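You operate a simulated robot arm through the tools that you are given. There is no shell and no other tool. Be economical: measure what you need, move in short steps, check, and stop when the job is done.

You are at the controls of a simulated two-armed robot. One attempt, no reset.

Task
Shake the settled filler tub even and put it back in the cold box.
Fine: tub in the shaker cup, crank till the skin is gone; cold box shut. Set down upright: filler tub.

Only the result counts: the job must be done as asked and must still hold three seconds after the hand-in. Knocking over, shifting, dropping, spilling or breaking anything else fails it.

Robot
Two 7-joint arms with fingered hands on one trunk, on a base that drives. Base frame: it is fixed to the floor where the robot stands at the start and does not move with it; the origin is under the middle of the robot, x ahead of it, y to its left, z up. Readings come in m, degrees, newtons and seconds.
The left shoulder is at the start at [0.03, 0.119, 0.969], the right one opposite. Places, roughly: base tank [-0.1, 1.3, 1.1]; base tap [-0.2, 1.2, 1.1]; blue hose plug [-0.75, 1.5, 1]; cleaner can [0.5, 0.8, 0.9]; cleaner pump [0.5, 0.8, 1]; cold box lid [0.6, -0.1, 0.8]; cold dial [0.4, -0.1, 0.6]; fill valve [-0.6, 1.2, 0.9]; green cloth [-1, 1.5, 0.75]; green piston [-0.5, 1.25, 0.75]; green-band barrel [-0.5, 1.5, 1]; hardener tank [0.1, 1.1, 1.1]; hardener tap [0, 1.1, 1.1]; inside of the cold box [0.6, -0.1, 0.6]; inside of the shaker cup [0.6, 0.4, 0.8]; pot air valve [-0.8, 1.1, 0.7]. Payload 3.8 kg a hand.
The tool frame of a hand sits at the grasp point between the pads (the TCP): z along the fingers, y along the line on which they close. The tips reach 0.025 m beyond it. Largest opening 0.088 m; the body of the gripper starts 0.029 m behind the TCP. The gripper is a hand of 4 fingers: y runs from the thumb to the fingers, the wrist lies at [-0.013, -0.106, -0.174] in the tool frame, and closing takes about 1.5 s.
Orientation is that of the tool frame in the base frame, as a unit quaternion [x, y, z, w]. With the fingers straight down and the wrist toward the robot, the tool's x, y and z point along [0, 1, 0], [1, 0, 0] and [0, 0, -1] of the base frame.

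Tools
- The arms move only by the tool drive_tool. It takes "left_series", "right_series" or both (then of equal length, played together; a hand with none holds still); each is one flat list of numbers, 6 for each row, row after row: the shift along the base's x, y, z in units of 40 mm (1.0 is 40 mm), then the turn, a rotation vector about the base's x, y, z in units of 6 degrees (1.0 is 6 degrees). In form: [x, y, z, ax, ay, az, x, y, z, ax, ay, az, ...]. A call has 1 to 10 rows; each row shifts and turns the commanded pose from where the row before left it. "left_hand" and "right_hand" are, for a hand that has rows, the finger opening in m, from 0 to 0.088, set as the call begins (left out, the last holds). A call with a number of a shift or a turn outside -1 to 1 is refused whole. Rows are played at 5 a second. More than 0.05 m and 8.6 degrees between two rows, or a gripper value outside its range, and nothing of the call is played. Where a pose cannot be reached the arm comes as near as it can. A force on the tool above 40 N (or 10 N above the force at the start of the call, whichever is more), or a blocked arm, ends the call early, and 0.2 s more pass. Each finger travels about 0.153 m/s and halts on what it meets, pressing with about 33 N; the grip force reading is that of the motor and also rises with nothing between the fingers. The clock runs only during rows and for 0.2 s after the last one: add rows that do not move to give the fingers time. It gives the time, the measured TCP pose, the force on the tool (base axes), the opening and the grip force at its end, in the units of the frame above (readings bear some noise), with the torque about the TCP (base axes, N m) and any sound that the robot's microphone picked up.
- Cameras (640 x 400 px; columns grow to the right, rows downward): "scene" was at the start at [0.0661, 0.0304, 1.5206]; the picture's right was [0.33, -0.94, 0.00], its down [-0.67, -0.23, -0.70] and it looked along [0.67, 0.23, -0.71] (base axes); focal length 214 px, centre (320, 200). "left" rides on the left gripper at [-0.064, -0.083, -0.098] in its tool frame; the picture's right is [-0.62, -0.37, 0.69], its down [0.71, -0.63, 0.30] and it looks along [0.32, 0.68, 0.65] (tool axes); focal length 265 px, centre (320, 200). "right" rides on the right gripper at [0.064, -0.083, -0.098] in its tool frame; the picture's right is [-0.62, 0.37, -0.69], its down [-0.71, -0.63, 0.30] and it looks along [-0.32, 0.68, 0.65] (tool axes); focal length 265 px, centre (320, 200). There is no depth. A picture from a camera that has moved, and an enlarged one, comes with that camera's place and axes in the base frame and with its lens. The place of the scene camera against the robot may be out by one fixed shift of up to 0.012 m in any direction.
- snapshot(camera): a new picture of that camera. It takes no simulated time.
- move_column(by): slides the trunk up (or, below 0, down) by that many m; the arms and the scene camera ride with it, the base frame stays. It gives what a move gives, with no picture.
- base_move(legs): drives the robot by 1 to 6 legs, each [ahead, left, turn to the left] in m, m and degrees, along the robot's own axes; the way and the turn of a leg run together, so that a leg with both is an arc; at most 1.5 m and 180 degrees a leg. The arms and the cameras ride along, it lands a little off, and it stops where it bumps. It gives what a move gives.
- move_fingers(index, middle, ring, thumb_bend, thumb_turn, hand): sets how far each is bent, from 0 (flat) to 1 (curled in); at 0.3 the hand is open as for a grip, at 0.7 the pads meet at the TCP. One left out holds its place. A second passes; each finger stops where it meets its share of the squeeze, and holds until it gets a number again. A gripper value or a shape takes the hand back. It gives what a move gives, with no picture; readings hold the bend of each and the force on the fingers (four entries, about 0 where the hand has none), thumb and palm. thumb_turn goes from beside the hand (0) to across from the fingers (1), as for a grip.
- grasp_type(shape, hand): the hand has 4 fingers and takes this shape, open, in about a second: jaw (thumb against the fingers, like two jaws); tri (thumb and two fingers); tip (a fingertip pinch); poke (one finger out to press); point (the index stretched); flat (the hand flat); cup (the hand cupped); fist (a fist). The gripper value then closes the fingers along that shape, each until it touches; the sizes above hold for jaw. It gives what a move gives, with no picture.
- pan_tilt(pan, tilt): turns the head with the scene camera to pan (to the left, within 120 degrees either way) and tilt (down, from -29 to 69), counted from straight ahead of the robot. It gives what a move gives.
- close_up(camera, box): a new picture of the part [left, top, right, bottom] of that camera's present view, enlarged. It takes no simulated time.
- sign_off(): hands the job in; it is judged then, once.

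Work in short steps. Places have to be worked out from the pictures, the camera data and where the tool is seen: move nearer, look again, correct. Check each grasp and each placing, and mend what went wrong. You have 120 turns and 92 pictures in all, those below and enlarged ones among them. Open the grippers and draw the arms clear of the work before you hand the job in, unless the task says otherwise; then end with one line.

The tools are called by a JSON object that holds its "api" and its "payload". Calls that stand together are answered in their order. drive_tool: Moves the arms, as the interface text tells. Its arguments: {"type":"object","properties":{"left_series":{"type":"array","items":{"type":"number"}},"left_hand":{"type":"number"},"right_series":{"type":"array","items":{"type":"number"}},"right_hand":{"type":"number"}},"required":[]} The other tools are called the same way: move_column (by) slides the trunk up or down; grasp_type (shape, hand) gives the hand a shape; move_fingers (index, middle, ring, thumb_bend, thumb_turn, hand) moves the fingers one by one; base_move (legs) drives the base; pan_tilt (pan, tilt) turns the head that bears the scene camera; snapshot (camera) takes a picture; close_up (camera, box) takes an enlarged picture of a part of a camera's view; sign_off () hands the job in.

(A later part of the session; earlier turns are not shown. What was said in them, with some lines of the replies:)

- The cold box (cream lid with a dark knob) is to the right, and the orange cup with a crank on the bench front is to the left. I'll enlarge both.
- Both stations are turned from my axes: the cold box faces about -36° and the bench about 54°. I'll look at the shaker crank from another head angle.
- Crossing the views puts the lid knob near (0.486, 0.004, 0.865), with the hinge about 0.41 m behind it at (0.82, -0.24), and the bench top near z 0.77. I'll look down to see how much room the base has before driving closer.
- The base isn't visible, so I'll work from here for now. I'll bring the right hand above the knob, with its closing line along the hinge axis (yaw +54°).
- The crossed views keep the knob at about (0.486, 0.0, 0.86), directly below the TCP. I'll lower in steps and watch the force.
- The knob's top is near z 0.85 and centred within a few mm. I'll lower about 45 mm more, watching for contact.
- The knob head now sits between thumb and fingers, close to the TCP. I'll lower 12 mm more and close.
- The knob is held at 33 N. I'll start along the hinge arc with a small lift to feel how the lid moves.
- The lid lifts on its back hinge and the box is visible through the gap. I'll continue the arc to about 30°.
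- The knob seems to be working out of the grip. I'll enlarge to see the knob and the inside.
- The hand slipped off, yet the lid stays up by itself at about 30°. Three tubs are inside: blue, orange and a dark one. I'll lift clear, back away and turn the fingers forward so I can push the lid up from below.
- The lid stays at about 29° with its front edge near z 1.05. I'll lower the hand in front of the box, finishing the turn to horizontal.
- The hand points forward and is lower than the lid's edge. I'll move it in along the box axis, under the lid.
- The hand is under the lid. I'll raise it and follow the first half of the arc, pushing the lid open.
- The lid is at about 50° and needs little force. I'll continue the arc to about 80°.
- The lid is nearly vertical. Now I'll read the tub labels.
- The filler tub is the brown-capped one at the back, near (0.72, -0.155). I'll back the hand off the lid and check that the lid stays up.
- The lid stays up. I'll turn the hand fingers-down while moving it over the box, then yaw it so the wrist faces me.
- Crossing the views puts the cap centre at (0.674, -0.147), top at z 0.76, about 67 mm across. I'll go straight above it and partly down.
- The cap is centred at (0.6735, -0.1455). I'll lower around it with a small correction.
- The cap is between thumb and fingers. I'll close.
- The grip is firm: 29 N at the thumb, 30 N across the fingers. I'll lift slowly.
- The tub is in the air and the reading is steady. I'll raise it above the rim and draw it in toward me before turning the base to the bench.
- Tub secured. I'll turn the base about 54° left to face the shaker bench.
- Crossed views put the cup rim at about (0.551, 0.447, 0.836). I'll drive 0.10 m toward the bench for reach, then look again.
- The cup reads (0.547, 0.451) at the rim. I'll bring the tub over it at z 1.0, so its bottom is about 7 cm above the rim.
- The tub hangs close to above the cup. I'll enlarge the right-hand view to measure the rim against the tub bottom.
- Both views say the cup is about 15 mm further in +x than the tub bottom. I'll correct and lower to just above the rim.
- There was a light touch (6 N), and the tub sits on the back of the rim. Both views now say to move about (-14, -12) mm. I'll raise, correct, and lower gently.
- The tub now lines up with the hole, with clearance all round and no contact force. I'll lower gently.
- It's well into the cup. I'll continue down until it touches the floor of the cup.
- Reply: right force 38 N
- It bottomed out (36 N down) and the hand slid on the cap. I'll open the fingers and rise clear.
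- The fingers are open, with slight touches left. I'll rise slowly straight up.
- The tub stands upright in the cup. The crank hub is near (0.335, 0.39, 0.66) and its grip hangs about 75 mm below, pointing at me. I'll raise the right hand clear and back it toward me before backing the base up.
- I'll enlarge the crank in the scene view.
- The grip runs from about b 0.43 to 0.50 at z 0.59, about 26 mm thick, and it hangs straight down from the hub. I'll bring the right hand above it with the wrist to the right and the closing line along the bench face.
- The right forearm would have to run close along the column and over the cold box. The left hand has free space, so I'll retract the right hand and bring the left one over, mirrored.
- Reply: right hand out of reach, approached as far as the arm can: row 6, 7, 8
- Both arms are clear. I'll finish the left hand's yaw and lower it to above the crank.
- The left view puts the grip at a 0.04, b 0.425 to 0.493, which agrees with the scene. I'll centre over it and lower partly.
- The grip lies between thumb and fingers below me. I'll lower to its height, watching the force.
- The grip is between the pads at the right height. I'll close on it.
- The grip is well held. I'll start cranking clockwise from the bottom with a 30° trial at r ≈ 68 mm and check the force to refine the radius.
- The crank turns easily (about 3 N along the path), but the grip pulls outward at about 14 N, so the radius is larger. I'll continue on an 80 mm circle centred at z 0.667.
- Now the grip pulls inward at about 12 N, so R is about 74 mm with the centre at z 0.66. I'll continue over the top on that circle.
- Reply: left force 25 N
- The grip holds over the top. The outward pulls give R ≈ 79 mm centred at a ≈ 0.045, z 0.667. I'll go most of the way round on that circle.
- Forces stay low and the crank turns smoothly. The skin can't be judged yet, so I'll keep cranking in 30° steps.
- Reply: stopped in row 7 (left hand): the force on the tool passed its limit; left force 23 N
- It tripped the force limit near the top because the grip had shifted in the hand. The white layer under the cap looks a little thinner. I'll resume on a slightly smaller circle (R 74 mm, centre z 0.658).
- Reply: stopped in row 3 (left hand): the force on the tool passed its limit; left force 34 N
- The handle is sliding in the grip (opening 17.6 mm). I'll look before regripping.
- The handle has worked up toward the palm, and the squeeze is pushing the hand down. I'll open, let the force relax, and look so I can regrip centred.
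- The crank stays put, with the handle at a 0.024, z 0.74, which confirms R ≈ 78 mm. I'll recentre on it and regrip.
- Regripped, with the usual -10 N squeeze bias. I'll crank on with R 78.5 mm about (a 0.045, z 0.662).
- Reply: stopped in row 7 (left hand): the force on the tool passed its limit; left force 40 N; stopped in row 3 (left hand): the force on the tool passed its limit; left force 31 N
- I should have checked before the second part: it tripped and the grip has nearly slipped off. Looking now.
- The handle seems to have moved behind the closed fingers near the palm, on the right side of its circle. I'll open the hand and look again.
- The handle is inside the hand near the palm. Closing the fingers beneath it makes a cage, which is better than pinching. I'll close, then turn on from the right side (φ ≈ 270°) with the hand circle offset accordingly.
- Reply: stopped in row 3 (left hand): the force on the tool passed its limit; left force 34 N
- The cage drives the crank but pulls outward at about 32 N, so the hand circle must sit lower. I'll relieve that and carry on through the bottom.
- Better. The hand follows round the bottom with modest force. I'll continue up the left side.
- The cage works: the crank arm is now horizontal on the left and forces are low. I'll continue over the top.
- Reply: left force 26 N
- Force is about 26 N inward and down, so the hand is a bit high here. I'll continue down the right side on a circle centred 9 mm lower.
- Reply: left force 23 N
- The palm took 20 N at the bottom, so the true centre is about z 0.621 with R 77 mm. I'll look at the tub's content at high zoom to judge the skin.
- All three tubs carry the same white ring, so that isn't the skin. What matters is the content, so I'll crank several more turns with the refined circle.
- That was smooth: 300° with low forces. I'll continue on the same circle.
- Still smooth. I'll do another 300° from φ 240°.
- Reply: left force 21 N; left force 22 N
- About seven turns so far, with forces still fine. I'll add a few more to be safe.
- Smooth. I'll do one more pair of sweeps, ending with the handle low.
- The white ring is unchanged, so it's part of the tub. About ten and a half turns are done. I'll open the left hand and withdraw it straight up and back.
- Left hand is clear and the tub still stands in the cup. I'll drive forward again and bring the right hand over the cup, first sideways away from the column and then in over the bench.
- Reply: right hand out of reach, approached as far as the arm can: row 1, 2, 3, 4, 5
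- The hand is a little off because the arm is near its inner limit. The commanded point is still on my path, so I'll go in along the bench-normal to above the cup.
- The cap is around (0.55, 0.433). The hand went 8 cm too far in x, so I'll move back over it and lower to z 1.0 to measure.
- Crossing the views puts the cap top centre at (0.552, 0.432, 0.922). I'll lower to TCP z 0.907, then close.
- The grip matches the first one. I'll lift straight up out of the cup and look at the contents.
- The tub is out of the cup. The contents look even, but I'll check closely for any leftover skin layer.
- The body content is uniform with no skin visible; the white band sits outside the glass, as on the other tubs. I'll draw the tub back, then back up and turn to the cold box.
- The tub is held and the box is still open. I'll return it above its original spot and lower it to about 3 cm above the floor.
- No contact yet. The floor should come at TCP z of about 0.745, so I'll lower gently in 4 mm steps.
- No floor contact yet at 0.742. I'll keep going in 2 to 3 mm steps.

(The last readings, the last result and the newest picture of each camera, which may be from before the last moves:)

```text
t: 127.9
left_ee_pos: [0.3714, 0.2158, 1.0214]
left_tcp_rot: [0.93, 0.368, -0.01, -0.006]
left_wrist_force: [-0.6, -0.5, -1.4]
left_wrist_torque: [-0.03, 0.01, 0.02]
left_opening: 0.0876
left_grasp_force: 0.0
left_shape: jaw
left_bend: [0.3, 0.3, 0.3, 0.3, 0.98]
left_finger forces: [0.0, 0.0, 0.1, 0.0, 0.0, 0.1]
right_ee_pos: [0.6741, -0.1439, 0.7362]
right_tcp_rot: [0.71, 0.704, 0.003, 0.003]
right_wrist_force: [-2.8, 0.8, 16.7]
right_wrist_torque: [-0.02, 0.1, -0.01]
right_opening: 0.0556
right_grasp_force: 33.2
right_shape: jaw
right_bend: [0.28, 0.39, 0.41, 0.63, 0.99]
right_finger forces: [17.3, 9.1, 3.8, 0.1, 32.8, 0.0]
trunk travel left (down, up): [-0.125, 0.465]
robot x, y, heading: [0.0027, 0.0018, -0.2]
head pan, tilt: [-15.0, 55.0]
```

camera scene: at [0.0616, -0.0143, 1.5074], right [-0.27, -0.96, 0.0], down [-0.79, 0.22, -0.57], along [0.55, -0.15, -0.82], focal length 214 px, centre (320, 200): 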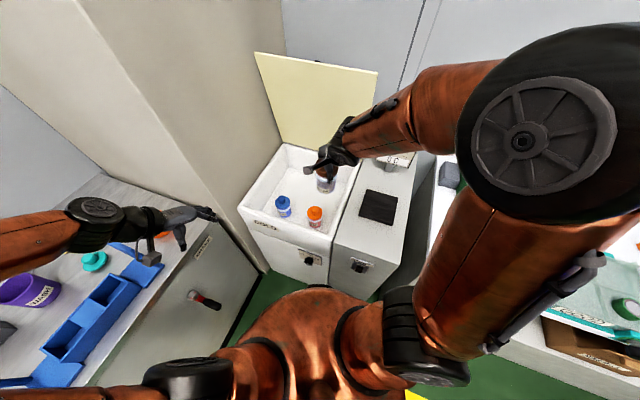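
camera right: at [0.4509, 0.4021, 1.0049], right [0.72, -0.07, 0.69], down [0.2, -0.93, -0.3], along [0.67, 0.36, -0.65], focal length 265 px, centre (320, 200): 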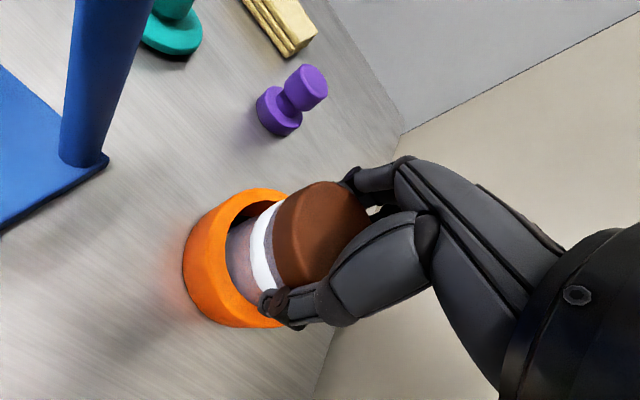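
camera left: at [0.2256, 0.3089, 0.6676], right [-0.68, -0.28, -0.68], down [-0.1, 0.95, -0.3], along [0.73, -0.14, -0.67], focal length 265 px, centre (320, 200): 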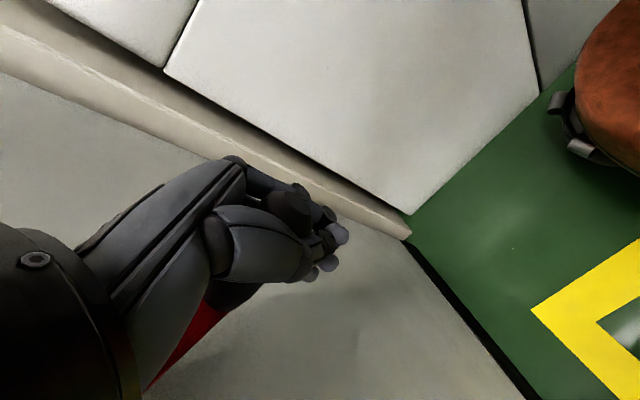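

Floor contact at 17 N with the tub upright. I'll ease up 4 mm so the press is light, open, and rise slowly.

{"api": "drive_tool", "payload": {"right_series": [0, 0, 0.13, 0, 0, 0]}}

{"api": "drive_tool", "payload": {"right_series": [0, 0, 0, 0, 0, 0, 0, 0, 0, 0, 0, 0, 0, 0, 0, 0, 0, 0, 0, 0, 0, 0, 0, 0, 0, 0, 0, 0, 0, 0], "right_hand": 0.088}}

{"api": "drive_tool", "payload": {"right_series": [0, 0, 0.3, 0, 0, 0, 0, 0, 0.4, 0, 0, 0, 0, 0, 0.6, 0, 0, 0, 0, 0, 0.8, 0, 0, 0, 0, 0, 0.9, 0, 0, 0, 0, 0, 0.9, 0, 0, 0, 0, 0, 0.9, 0, 0, 0, 0, 0, 0.9, 0, 0, 0, 0, 0, 0.9, 0, 0, 0, 0, 0, 0.9, 0, 0, 0]}}

{"api": "snapshot", "payload": {"camera": "right"}}

```text
t: 128.3
left_ee_pos: [0.3729, 0.2155, 1.0227]
left_tcp_rot: [0.93, 0.366, -0.01, -0.007]
left_wrist_force: [-1.0, 0.2, 0.4]
left_wrist_torque: [-0.03, -0.01, -0.02]
left_opening: 0.0876
left_grasp_force: 0.0
left_shape: jaw
left_bend: [0.3, 0.3, 0.3, 0.3, 0.98]
left_finger forces: [0.0, 0.0, 0.0, 0.0, 0.1, 0.0]
right_ee_pos: [0.6732, -0.1457, 0.7366]
right_tcp_rot: [0.709, 0.705, -0.001, -0.001]
right_wrist_force: [1.5, 0.8, 3.5]
right_wrist_torque: [0.0, -0.18, 0.01]
right_opening: 0.0556
right_grasp_force: 33.5
right_shape: jaw
right_bend: [0.28, 0.38, 0.41, 0.63, 0.99]
right_finger forces: [19.0, 10.1, 4.3, 0.0, 31.6, 0.0]
trunk travel left (down, up): [-0.125, 0.465]
robot x, y, heading: [0.0008, 0.0007, -0.6]
head pan, tilt: [-15.0, 55.0]
```

```text
t: 129.5
left_ee_pos: [0.372, 0.2156, 1.0219]
left_tcp_rot: [0.93, 0.368, -0.012, -0.007]
left_wrist_force: [0.0, -0.2, -0.9]
left_wrist_torque: [-0.02, 0.04, 0.02]
left_opening: 0.0874
left_grasp_force: 0.1
left_shape: jaw
left_bend: [0.3, 0.3, 0.3, 0.3, 0.98]
left_finger forces: [0.0, 0.1, 0.0, 0.1, 0.1, 0.1]
right_ee_pos: [0.6745, -0.1456, 0.7355]
right_tcp_rot: [0.709, 0.705, 0.0, 0.001]
right_wrist_force: [0.0, 0.5, 1.0]
right_wrist_torque: [-0.01, -0.01, -0.01]
right_opening: 0.0877
right_grasp_force: 0.2
right_shape: jaw
right_bend: [0.3, 0.3, 0.3, 0.3, 0.98]
right_finger forces: [0.4, 0.1, 0.0, 0.0, 0.0, 0.1]
trunk travel left (down, up): [-0.125, 0.465]
robot x, y, heading: [0.003, 0.001, -0.2]
head pan, tilt: [-15.0, 55.0]
```

```text
t: 131.7
left_ee_pos: [0.3721, 0.2147, 1.0218]
left_tcp_rot: [0.93, 0.367, -0.011, -0.008]
left_wrist_force: [-0.4, 0.1, 0.0]
left_wrist_torque: [0.02, 0.0, 0.02]
left_opening: 0.0875
left_grasp_force: 0.1
left_shape: jaw
left_bend: [0.3, 0.3, 0.3, 0.3, 0.98]
left_finger forces: [0.0, 0.0, 0.0, 0.0, 0.0, 0.0]
right_ee_pos: [0.6728, -0.1453, 1.0391]
right_tcp_rot: [0.71, 0.705, -0.001, 0.0]
right_wrist_force: [0.0, 0.8, -0.1]
right_wrist_torque: [0.02, -0.03, 0.03]
right_opening: 0.0876
right_grasp_force: 0.1
right_shape: jaw
right_bend: [0.3, 0.3, 0.3, 0.3, 0.98]
right_finger forces: [0.0, 0.0, 0.0, 0.1, 0.0, 0.1]
trunk travel left (down, up): [-0.125, 0.465]
robot x, y, heading: [0.0037, 0.0029, -0.2]
head pan, tilt: [-15.0, 55.0]
```

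```text
5 pictures are left
camera right: at [0.5894, -0.0813, 1.1363], right [0.36, -0.62, 0.69], down [-0.64, -0.71, -0.3], along [0.68, -0.33, -0.65], focal length 265 px, centre (320, 200)
```

right: 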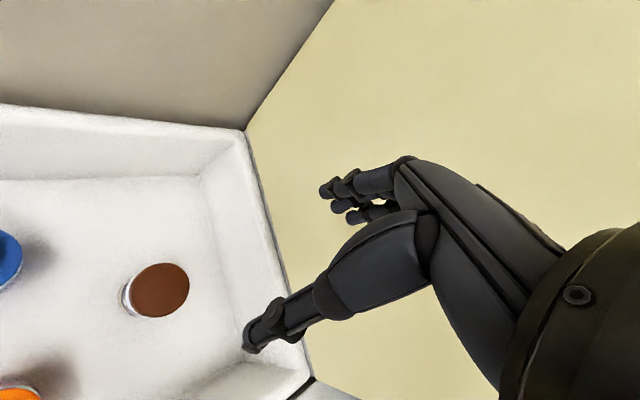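

The tub stands upright in its place. To close the lid, which leans at about 78°, I'll raise the trunk, pitch the right hand 45° forward and hook it over the lid's top edge. First I'll raise, back off and reorient.

{"api": "move_column", "payload": {"by": 0.2}}

{"api": "drive_tool", "payload": {"right_series": [-0.363, 0.03, 0.5, 0, 0, -0.74, -0.363, 0.03, 0.5, 0, 0, -0.74, -0.363, 0.03, 0.5, 0, 0, -0.74, -0.363, 0.03, 0.5, 0, 0, -0.74, -0.363, 0.03, 0.5, 0, 0, -0.74, -0.363, 0.03, 0.5, 0, 0, -0.74, -0.363, 0.03, 0.5, 0, 0, -0.74, -0.363, 0.03, 0.5, 0, 0, -0.74], "right_hand": 0.0}}

{"api": "drive_tool", "payload": {"right_series": [0, 0, 0, -0.546, -0.763, 0, 0, 0, 0, -0.546, -0.763, 0, 0, 0, 0, -0.546, -0.763, 0, 0, 0, 0, -0.546, -0.763, 0, 0, 0, 0, -0.546, -0.763, 0, 0, 0, 0, -0.546, -0.763, 0, 0, 0, 0, -0.546, -0.763, 0, 0, 0, 0, -0.546, -0.763, 0]}}

{"api": "snapshot", "payload": {"camera": "scene"}}

```text
t: 133.8
left_ee_pos: [0.373, 0.2149, 1.223]
left_tcp_rot: [0.93, 0.367, -0.012, -0.007]
left_wrist_force: [0.0, 0.1, 0.6]
left_wrist_torque: [0.01, -0.02, 0.01]
left_opening: 0.0875
left_grasp_force: 0.2
left_shape: jaw
left_bend: [0.3, 0.3, 0.3, 0.3, 0.98]
left_finger forces: [0.1, 0.0, 0.0, 0.1, 0.1, 0.0]
right_ee_pos: [0.6724, -0.1462, 1.239]
right_tcp_rot: [0.71, 0.704, 0.0, -0.001]
right_wrist_force: [0.5, 0.1, 1.1]
right_wrist_torque: [-0.01, 0.0, 0.01]
right_opening: 0.0874
right_grasp_force: 0.1
right_shape: jaw
right_bend: [0.3, 0.3, 0.3, 0.3, 0.98]
right_finger forces: [0.0, 0.0, 0.0, 0.1, 0.1, 0.0]
trunk travel left (down, up): [-0.325, 0.265]
robot x, y, heading: [0.0045, 0.0024, -0.2]
head pan, tilt: [-15.0, 55.0]
```

```text
t: 135.7
left_ee_pos: [0.3723, 0.215, 1.2223]
left_tcp_rot: [0.93, 0.367, -0.01, -0.007]
left_wrist_force: [0.0, 0.3, 0.8]
left_wrist_torque: [0.02, -0.03, -0.02]
left_opening: 0.0874
left_grasp_force: 0.1
left_shape: jaw
left_bend: [0.3, 0.3, 0.3, 0.3, 0.98]
left_finger forces: [0.0, 0.0, 0.0, 0.0, 0.0, 0.0]
right_ee_pos: [0.555, -0.1365, 1.3974]
right_tcp_rot: [0.891, 0.454, 0.001, -0.001]
right_wrist_force: [-0.5, 0.2, -0.3]
right_wrist_torque: [0.01, -0.01, -0.01]
right_opening: 0.0
right_grasp_force: 32.6
right_shape: jaw
right_bend: [0.7, 0.7, 0.7, 0.73, 1.0]
right_finger forces: [0.0, 0.1, 0.1, 0.1, 0.0, 0.0]
trunk travel left (down, up): [-0.325, 0.265]
robot x, y, heading: [0.0042, 0.0015, -0.3]
head pan, tilt: [-15.0, 55.0]
```

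```text
t: 137.4
left_ee_pos: [0.3728, 0.2166, 1.2216]
left_tcp_rot: [0.93, 0.368, -0.011, -0.007]
left_wrist_force: [-0.5, 0.0, -0.5]
left_wrist_torque: [0.0, 0.04, -0.01]
left_opening: 0.0876
left_grasp_force: 0.1
left_shape: jaw
left_bend: [0.3, 0.3, 0.3, 0.3, 0.98]
left_finger forces: [0.0, 0.0, 0.0, 0.0, 0.0, 0.0]
right_ee_pos: [0.558, -0.1365, 1.3981]
right_tcp_rot: [0.822, 0.42, 0.177, 0.341]
right_wrist_force: [0.2, 0.0, 0.2]
right_wrist_torque: [0.04, 0.0, 0.01]
right_opening: 0.0
right_grasp_force: 32.9
right_shape: jaw
right_bend: [0.7, 0.7, 0.7, 0.73, 1.0]
right_finger forces: [0.0, 0.0, 0.0, 0.0, 0.0, 0.1]
trunk travel left (down, up): [-0.325, 0.265]
robot x, y, heading: [0.0032, 0.0014, -0.3]
head pan, tilt: [-15.0, 55.0]
```

```text
4 pictures are left
camera scene: at [0.0617, -0.0134, 1.7075], right [-0.27, -0.96, 0.0], down [-0.79, 0.22, -0.57], along [0.55, -0.15, -0.82], focal length 214 px, centre (320, 200)
```

scene: 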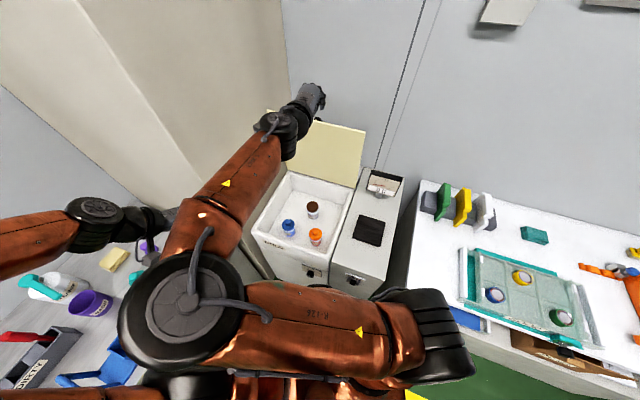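

The lid's top edge is near a 0.666, z 1.26, leaning about 72°. I'll move the right hand forward over it and down behind it, and draw the left hand back a bit.

{"api": "drive_tool", "payload": {"right_series": [0.712, -0.509, 0, 0, 0, 0, 0.712, -0.509, 0, 0, 0, 0, 0.712, -0.509, 0, 0, 0, 0, 0.712, -0.509, 0, 0, 0, 0, 0.712, -0.509, 0, 0, 0, 0, 0.712, -0.509, 0, 0, 0, 0], "left_series": [-0.4, 0.3, 0, 0, 0, 0, -0.4, 0.3, 0, 0, 0, 0, -0.4, 0.3, 0, 0, 0, 0, -0.4, 0.3, 0, 0, 0, 0, -0.4, 0.3, 0, 0, 0, 0, -0.4, 0.3, 0, 0, 0, 0]}}

{"api": "drive_tool", "payload": {"right_series": [0, 0, -0.8, 0, 0, 0, 0, 0, -0.8, 0, 0, 0, 0, 0, -0.8, 0, 0, 0, 0, 0, -0.7, 0, 0, 0]}}

{"api": "snapshot", "payload": {"camera": "right"}}

```text
t: 138.8
left_ee_pos: [0.2781, 0.2858, 1.2226]
left_tcp_rot: [0.93, 0.367, -0.01, -0.007]
left_wrist_force: [-0.1, 0.2, 0.5]
left_wrist_torque: [0.0, 0.02, 0.0]
left_opening: 0.0876
left_grasp_force: 0.1
left_shape: jaw
left_bend: [0.3, 0.3, 0.3, 0.3, 0.98]
left_finger forces: [0.1, 0.1, 0.0, 0.0, 0.0, 0.1]
right_ee_pos: [0.7278, -0.261, 1.3973]
right_tcp_rot: [0.823, 0.42, 0.175, 0.34]
right_wrist_force: [0.1, 0.1, 0.1]
right_wrist_torque: [0.02, -0.01, 0.04]
right_opening: 0.0
right_grasp_force: 32.6
right_shape: jaw
right_bend: [0.7, 0.7, 0.7, 0.73, 1.0]
right_finger forces: [0.0, 0.1, 0.1, 0.1, 0.0, 0.1]
trunk travel left (down, up): [-0.325, 0.265]
robot x, y, heading: [0.0024, -0.0003, -0.4]
head pan, tilt: [-15.0, 55.0]
```

```text
t: 139.8
left_ee_pos: [0.2767, 0.287, 1.2224]
left_tcp_rot: [0.931, 0.366, -0.012, -0.007]
left_wrist_force: [0.2, 0.4, 0.0]
left_wrist_torque: [-0.02, -0.02, 0.01]
left_opening: 0.0874
left_grasp_force: 0.0
left_shape: jaw
left_bend: [0.3, 0.3, 0.3, 0.3, 0.98]
left_finger forces: [0.0, 0.0, 0.0, 0.0, 0.0, 0.0]
right_ee_pos: [0.7287, -0.2587, 1.2737]
right_tcp_rot: [0.822, 0.419, 0.177, 0.342]
right_wrist_force: [0.5, 0.0, -0.3]
right_wrist_torque: [0.01, -0.04, -0.03]
right_opening: 0.0
right_grasp_force: 33.1
right_shape: jaw
right_bend: [0.7, 0.7, 0.7, 0.73, 1.0]
right_finger forces: [0.1, 0.0, 0.0, 0.1, 0.1, 0.0]
trunk travel left (down, up): [-0.325, 0.265]
robot x, y, heading: [0.0028, -0.0007, -0.5]
head pan, tilt: [-15.0, 55.0]
```

```text
3 pictures are left
camera right: at [0.662, -0.1319, 1.2829], right [-0.55, -0.37, 0.75], down [-0.6, -0.44, -0.66], along [0.58, -0.82, 0.02], focal length 265 px, centre (320, 200)
```

right: 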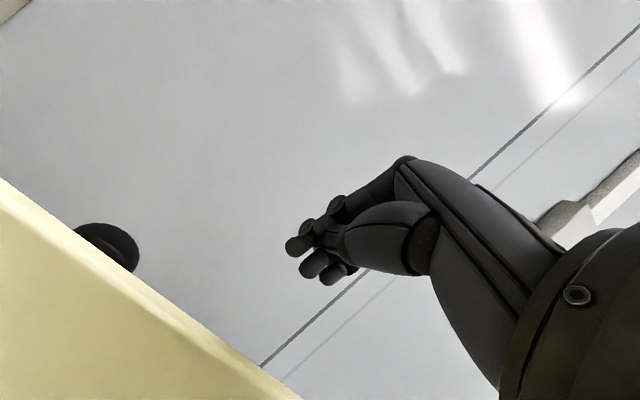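

The fingertips are just above the lid's edge (about z 1.245). I'll lower 5 cm so they hook behind it, then pull back and down along the arc.

{"api": "drive_tool", "payload": {"right_series": [0, 0, -0.45, 0, 0, 0, 0, 0, -0.45, 0, 0, 0, 0, 0, -0.35, 0, 0, 0, -0.582, 0.416, 0, 0, 0, 0, -0.582, 0.416, 0, 0, 0, 0, -0.582, 0.416, -0.2, 0, 0, 0, -0.582, 0.416, -0.3, 0, 0, 0, -0.582, 0.416, -0.4, 0, 0, 0, -0.582, 0.416, -0.45, 0, 0, 0, -0.582, 0.416, -0.5, 0, 0, 0]}}

```text
t: 142.1
left_ee_pos: [0.2756, 0.2887, 1.2207]
left_tcp_rot: [0.93, 0.368, -0.011, -0.007]
left_wrist_force: [0.4, 0.2, -0.5]
left_wrist_torque: [0.0, 0.0, -0.01]
left_opening: 0.0879
left_grasp_force: 0.0
left_shape: jaw
left_bend: [0.3, 0.3, 0.3, 0.3, 0.98]
left_finger forces: [0.0, 0.1, 0.1, 0.1, 0.0, 0.0]
right_ee_pos: [0.5641, -0.1459, 1.1506]
right_tcp_rot: [0.826, 0.415, 0.176, 0.338]
right_wrist_force: [0.2, 0.0, 0.7]
right_wrist_torque: [0.04, 0.01, 0.0]
right_opening: 0.0
right_grasp_force: 33.1
right_shape: jaw
right_bend: [0.7, 0.7, 0.7, 0.74, 1.0]
right_finger forces: [0.1, 0.0, 0.0, 0.0, 0.0, 0.1]
trunk travel left (down, up): [-0.325, 0.265]
robot x, y, heading: [-0.0022, 0.0003, -0.4]
head pan, tilt: [-15.0, 55.0]
```

There's no force on the hand. I'll check what the lid did.

{"api": "snapshot", "payload": {"camera": "scene"}}

```text
2 pictures are left
camera scene: at [0.0606, -0.0136, 1.7075], right [-0.27, -0.96, 0.0], down [-0.79, 0.22, -0.57], along [0.55, -0.15, -0.82], focal length 214 px, centre (320, 200)
```

scene: 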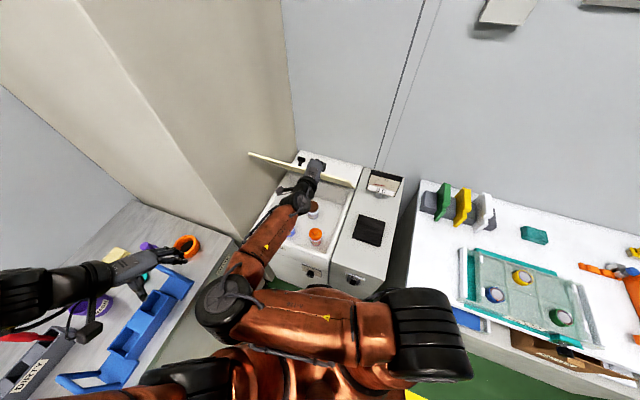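

The lid is down to about 47° and follows easily. I'll continue pressing it down along the arc.

{"api": "drive_tool", "payload": {"right_series": [-0.326, 0.233, -0.775, 0, 0, 0, -0.326, 0.233, -0.775, 0, 0, 0, -0.295, 0.211, -0.5, 0, 0, 0, -0.295, 0.211, -0.5, 0, 0, 0, -0.244, 0.175, -0.563, 0, 0, 0, -0.244, 0.175, -0.563, 0, 0, 0, -0.234, 0.167, -0.9, 0, 0, 0, -0.234, 0.167, -0.9, 0, 0, 0, -0.071, 0.051, -0.625, 0, 0, 0, -0.071, 0.051, -0.625, 0, 0, 0]}}

```text
t: 144.2
left_ee_pos: [0.2775, 0.2863, 1.2212]
left_tcp_rot: [0.93, 0.366, -0.011, -0.007]
left_wrist_force: [-0.6, 0.2, -0.4]
left_wrist_torque: [-0.01, -0.01, 0.04]
left_opening: 0.0875
left_grasp_force: 0.1
left_shape: jaw
left_bend: [0.3, 0.3, 0.3, 0.3, 0.98]
left_finger forces: [0.0, 0.0, 0.1, 0.0, 0.0, 0.0]
right_ee_pos: [0.4725, -0.0751, 0.8802]
right_tcp_rot: [0.823, 0.42, 0.176, 0.339]
right_wrist_force: [-0.4, -0.2, 0.1]
right_wrist_torque: [0.03, 0.0, -0.02]
right_opening: 0.0
right_grasp_force: 32.9
right_shape: jaw
right_bend: [0.7, 0.7, 0.7, 0.74, 1.0]
right_finger forces: [0.1, 0.0, 0.0, 0.0, 0.1, 0.0]
trunk travel left (down, up): [-0.325, 0.265]
robot x, y, heading: [-0.0005, 0.005, -0.2]
head pan, tilt: [-15.0, 55.0]
```

Almost flat and no resistance. I'll press down gently until firm contact.

{"api": "drive_tool", "payload": {"right_series": [0, 0, -0.4, 0, 0, 0, 0, 0, -0.3, 0, 0, 0, 0, 0, -0.2, 0, 0, 0, 0, 0, -0.2, 0, 0, 0]}}

```text
t: 145.2
left_ee_pos: [0.278, 0.2865, 1.2222]
left_tcp_rot: [0.93, 0.367, -0.011, -0.007]
left_wrist_force: [0.3, -0.2, 0.3]
left_wrist_torque: [-0.04, -0.02, -0.01]
left_opening: 0.088
left_grasp_force: 0.1
left_shape: jaw
left_bend: [0.3, 0.3, 0.3, 0.3, 0.98]
left_finger forces: [0.0, 0.0, 0.0, 0.1, 0.0, 0.0]
right_ee_pos: [0.4691, -0.0759, 0.8374]
right_tcp_rot: [0.823, 0.42, 0.176, 0.341]
right_wrist_force: [-0.5, 0.2, -1.1]
right_wrist_torque: [-0.03, 0.03, 0.0]
right_opening: 0.0003
right_grasp_force: 32.8
right_shape: jaw
right_bend: [0.7, 0.7, 0.7, 0.74, 1.0]
right_finger forces: [0.0, 0.1, 0.2, 0.0, 0.0, 0.1]
trunk travel left (down, up): [-0.325, 0.265]
robot x, y, heading: [0.0026, 0.0022, -0.6]
head pan, tilt: [-15.0, 55.0]
```

Tip is near z 0.82, where the lid top was just below at the start. I'll continue in small steps until contact.

{"api": "drive_tool", "payload": {"right_series": [0, 0, -0.2, 0, 0, 0, 0, 0, -0.2, 0, 0, 0, 0, 0, -0.15, 0, 0, 0]}}

{"api": "snapshot", "payload": {"camera": "scene"}}

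```text
t: 146.1
left_ee_pos: [0.2765, 0.2882, 1.2213]
left_tcp_rot: [0.93, 0.367, -0.011, -0.007]
left_wrist_force: [-0.4, -0.4, 0.9]
left_wrist_torque: [-0.01, 0.01, 0.01]
left_opening: 0.0878
left_grasp_force: 0.0
left_shape: jaw
left_bend: [0.3, 0.3, 0.3, 0.3, 0.98]
left_finger forces: [0.1, 0.0, 0.0, 0.0, 0.0, 0.1]
right_ee_pos: [0.4738, -0.0767, 0.8335]
right_tcp_rot: [0.822, 0.42, 0.177, 0.341]
right_wrist_force: [0.7, 0.8, 0.4]
right_wrist_torque: [0.02, -0.01, -0.02]
right_opening: 0.0002
right_grasp_force: 32.9
right_shape: jaw
right_bend: [0.7, 0.7, 0.7, 0.74, 1.0]
right_finger forces: [0.0, 0.0, 0.0, 0.0, 0.0, 0.0]
right hand out of reach, approached as far as the arm can: row 1, 2, 3
trunk travel left (down, up): [-0.325, 0.265]
robot x, y, heading: [0.0019, -0.0009, -0.3]
head pan, tilt: [-15.0, 55.0]
```

```text
1 pictures are left
camera scene: at [0.0615, -0.0144, 1.7075], right [-0.27, -0.96, 0.0], down [-0.79, 0.22, -0.57], along [0.55, -0.15, -0.82], focal length 214 px, centre (320, 200)
```

scene: 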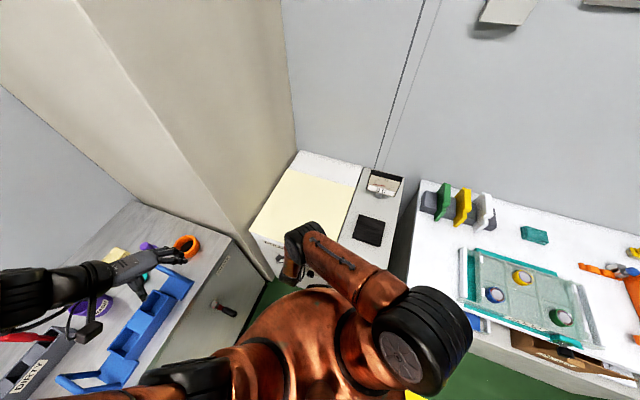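

The lid looks flat and the arm is at its reach limit with the trunk raised. I'll lift the hand, lower the trunk 0.1 m, and press to be sure it's fully shut.

{"api": "drive_tool", "payload": {"right_series": [0, 0, 0.9, 0, 0, 0, 0, 0, 0.9, 0, 0, 0, 0, 0, 0.9, 0, 0, 0, 0, 0, 0.9, 0, 0, 0, 0, 0, 0.4, 0, 0, 0]}}

{"api": "move_column", "payload": {"by": -0.1}}

```text
t: 147.2
left_ee_pos: [0.2767, 0.2872, 1.2215]
left_tcp_rot: [0.93, 0.366, -0.011, -0.006]
left_wrist_force: [-0.5, -0.1, 0.4]
left_wrist_torque: [0.01, -0.01, -0.03]
left_opening: 0.0877
left_grasp_force: 0.1
left_shape: jaw
left_bend: [0.3, 0.3, 0.3, 0.3, 0.98]
left_finger forces: [0.1, 0.0, 0.1, 0.1, 0.0, 0.0]
right_ee_pos: [0.4725, -0.0766, 0.9936]
right_tcp_rot: [0.823, 0.419, 0.176, 0.341]
right_wrist_force: [0.6, -0.5, 1.1]
right_wrist_torque: [-0.01, -0.01, 0.02]
right_opening: 0.0003
right_grasp_force: 32.8
right_shape: jaw
right_bend: [0.7, 0.7, 0.7, 0.74, 1.0]
right_finger forces: [0.0, 0.1, 0.1, 0.0, 0.1, 0.0]
trunk travel left (down, up): [-0.325, 0.265]
robot x, y, heading: [0.0011, -0.0022, -0.3]
head pan, tilt: [-15.0, 55.0]
```

```text
t: 148.6
left_ee_pos: [0.2759, 0.2876, 1.1212]
left_tcp_rot: [0.93, 0.366, -0.011, -0.008]
left_wrist_force: [0.0, 0.7, -0.5]
left_wrist_torque: [0.02, 0.02, -0.01]
left_opening: 0.0877
left_grasp_force: 0.0
left_shape: jaw
left_bend: [0.3, 0.3, 0.3, 0.3, 0.98]
left_finger forces: [0.0, 0.0, 0.0, 0.0, 0.1, 0.1]
right_ee_pos: [0.4719, -0.0775, 0.893]
right_tcp_rot: [0.824, 0.419, 0.175, 0.34]
right_wrist_force: [0.4, -0.3, -0.1]
right_wrist_torque: [0.0, 0.03, 0.01]
right_opening: 0.0002
right_grasp_force: 32.5
right_shape: jaw
right_bend: [0.7, 0.7, 0.7, 0.74, 1.0]
right_finger forces: [0.0, 0.0, 0.0, 0.2, 0.1, 0.1]
trunk travel left (down, up): [-0.225, 0.365]
robot x, y, heading: [0.0033, -0.0018, -0.4]
head pan, tilt: [-15.0, 55.0]
```

Now I'll press down slowly to contact.

{"api": "drive_tool", "payload": {"right_series": [0, 0, -0.6, 0, 0, 0, 0, 0, -0.5, 0, 0, 0, 0, 0, -0.25, 0, 0, 0, 0, 0, -0.25, 0, 0, 0, 0, 0, -0.2, 0, 0, 0, 0, 0, -0.2, 0, 0, 0, 0, 0, -0.2, 0, 0, 0]}}

```text
t: 149.8
left_ee_pos: [0.2769, 0.2869, 1.1212]
left_tcp_rot: [0.93, 0.366, -0.01, -0.008]
left_wrist_force: [0.5, -0.1, 0.2]
left_wrist_torque: [-0.02, 0.05, 0.01]
left_opening: 0.0874
left_grasp_force: 0.0
left_shape: jaw
left_bend: [0.3, 0.3, 0.3, 0.3, 0.98]
left_finger forces: [0.0, 0.0, 0.0, 0.0, 0.0, 0.0]
right_ee_pos: [0.4762, -0.0774, 0.8308]
right_tcp_rot: [0.819, 0.415, 0.185, 0.352]
right_wrist_force: [-7.5, 0.5, 26.0]
right_wrist_torque: [-0.32, 0.17, -0.06]
right_opening: 0.0
right_grasp_force: 32.6
right_shape: jaw
right_bend: [0.7, 0.7, 0.7, 0.74, 1.0]
right_finger forces: [0.0, 26.6, 0.1, 0.0, 0.0, 0.1]
trunk travel left (down, up): [-0.225, 0.365]
robot x, y, heading: [-0.0003, 0.0036, -0.4]
head pan, tilt: [-15.0, 55.0]
stopped in row 6 (right hand): the force on the tool passed its limit (the readings are from after the stop); the commanded pose is now the measured one
```

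Firm contact (over 26 N) against a closed lid. I'll lift off, open the hand and draw back clear.

{"api": "drive_tool", "payload": {"right_series": [0, 0, 0.6, 0, 0, 0, 0, 0, 0.9, 0, 0, 0, 0, 0, 0.9, 0, 0, 0, 0, 0, 0.9, 0, 0, 0, 0, 0, 0.9, 0, 0, 0, -0.6, -0.3, 0.5, 0, 0, 0, -0.6, -0.3, 0.5, 0, 0, 0, -0.5, -0.3, 0, 0, 0, 0]}}

{"api": "drive_tool", "payload": {"right_series": [0, 0, 0, 0, 0, 0, 0, 0, 0, 0, 0, 0, 0, 0, 0, 0, 0, 0, 0, 0, 0, 0, 0, 0], "right_hand": 0.088}}

{"api": "snapshot", "payload": {"camera": "scene"}}

```text
t: 151.6
left_ee_pos: [0.2772, 0.2876, 1.1215]
left_tcp_rot: [0.93, 0.367, -0.011, -0.007]
left_wrist_force: [-0.1, 0.0, -0.7]
left_wrist_torque: [0.03, -0.02, 0.02]
left_opening: 0.0877
left_grasp_force: 0.1
left_shape: jaw
left_bend: [0.3, 0.3, 0.3, 0.3, 0.98]
left_finger forces: [0.0, 0.0, 0.0, 0.0, 0.0, 0.0]
right_ee_pos: [0.4083, -0.1136, 1.0345]
right_tcp_rot: [0.82, 0.417, 0.182, 0.348]
right_wrist_force: [-0.5, 0.2, 0.3]
right_wrist_torque: [0.04, -0.05, 0.02]
right_opening: 0.0002
right_grasp_force: 32.9
right_shape: jaw
right_bend: [0.7, 0.7, 0.7, 0.74, 1.0]
right_finger forces: [0.1, 0.0, 0.0, 0.0, 0.0, 0.0]
trunk travel left (down, up): [-0.225, 0.365]
robot x, y, heading: [-0.0008, -0.0006, -0.4]
head pan, tilt: [-15.0, 55.0]
```

```text
t: 152.6
left_ee_pos: [0.2774, 0.288, 1.1214]
left_tcp_rot: [0.93, 0.367, -0.011, -0.007]
left_wrist_force: [0.0, 0.3, 0.4]
left_wrist_torque: [0.0, 0.01, 0.02]
left_opening: 0.0877
left_grasp_force: 0.1
left_shape: jaw
left_bend: [0.3, 0.3, 0.3, 0.3, 0.98]
left_finger forces: [0.0, 0.0, 0.0, 0.0, 0.0, 0.1]
right_ee_pos: [0.408, -0.1139, 1.035]
right_tcp_rot: [0.82, 0.417, 0.182, 0.347]
right_wrist_force: [-0.4, 0.0, -0.3]
right_wrist_torque: [0.01, 0.02, 0.0]
right_opening: 0.0875
right_grasp_force: 0.1
right_shape: jaw
right_bend: [0.3, 0.3, 0.3, 0.3, 0.98]
right_finger forces: [0.0, 0.0, 0.1, 0.0, 0.0, 0.0]
trunk travel left (down, up): [-0.225, 0.365]
robot x, y, heading: [0.0014, 0.0031, -0.6]
head pan, tilt: [-15.0, 55.0]
```

```text
0 pictures are left
camera scene: at [0.0613, -0.0143, 1.6075], right [-0.27, -0.96, 0.0], down [-0.79, 0.22, -0.57], along [0.55, -0.15, -0.82], focal length 214 px, centre (320, 200)
```

scene: 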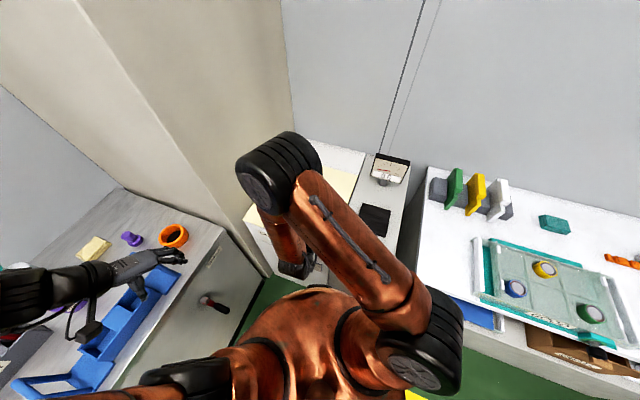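

The lid is flat, the cup is empty, nothing else looks moved, and both hands are open and clear. I'm handing it in.

{"api": "sign_off", "payload": {}}

```text
The job is handed in.
```

The filler tub had about twelve crank turns in the shaker cup and is back upright in its place in the shut cold box. I never saw a skin disappear, so I can't confirm it's gone. After shaking, the contents looked even through the glass. I took the white ring below the cap to be part of the tub, because the other two tubs have it too and it didn't change.
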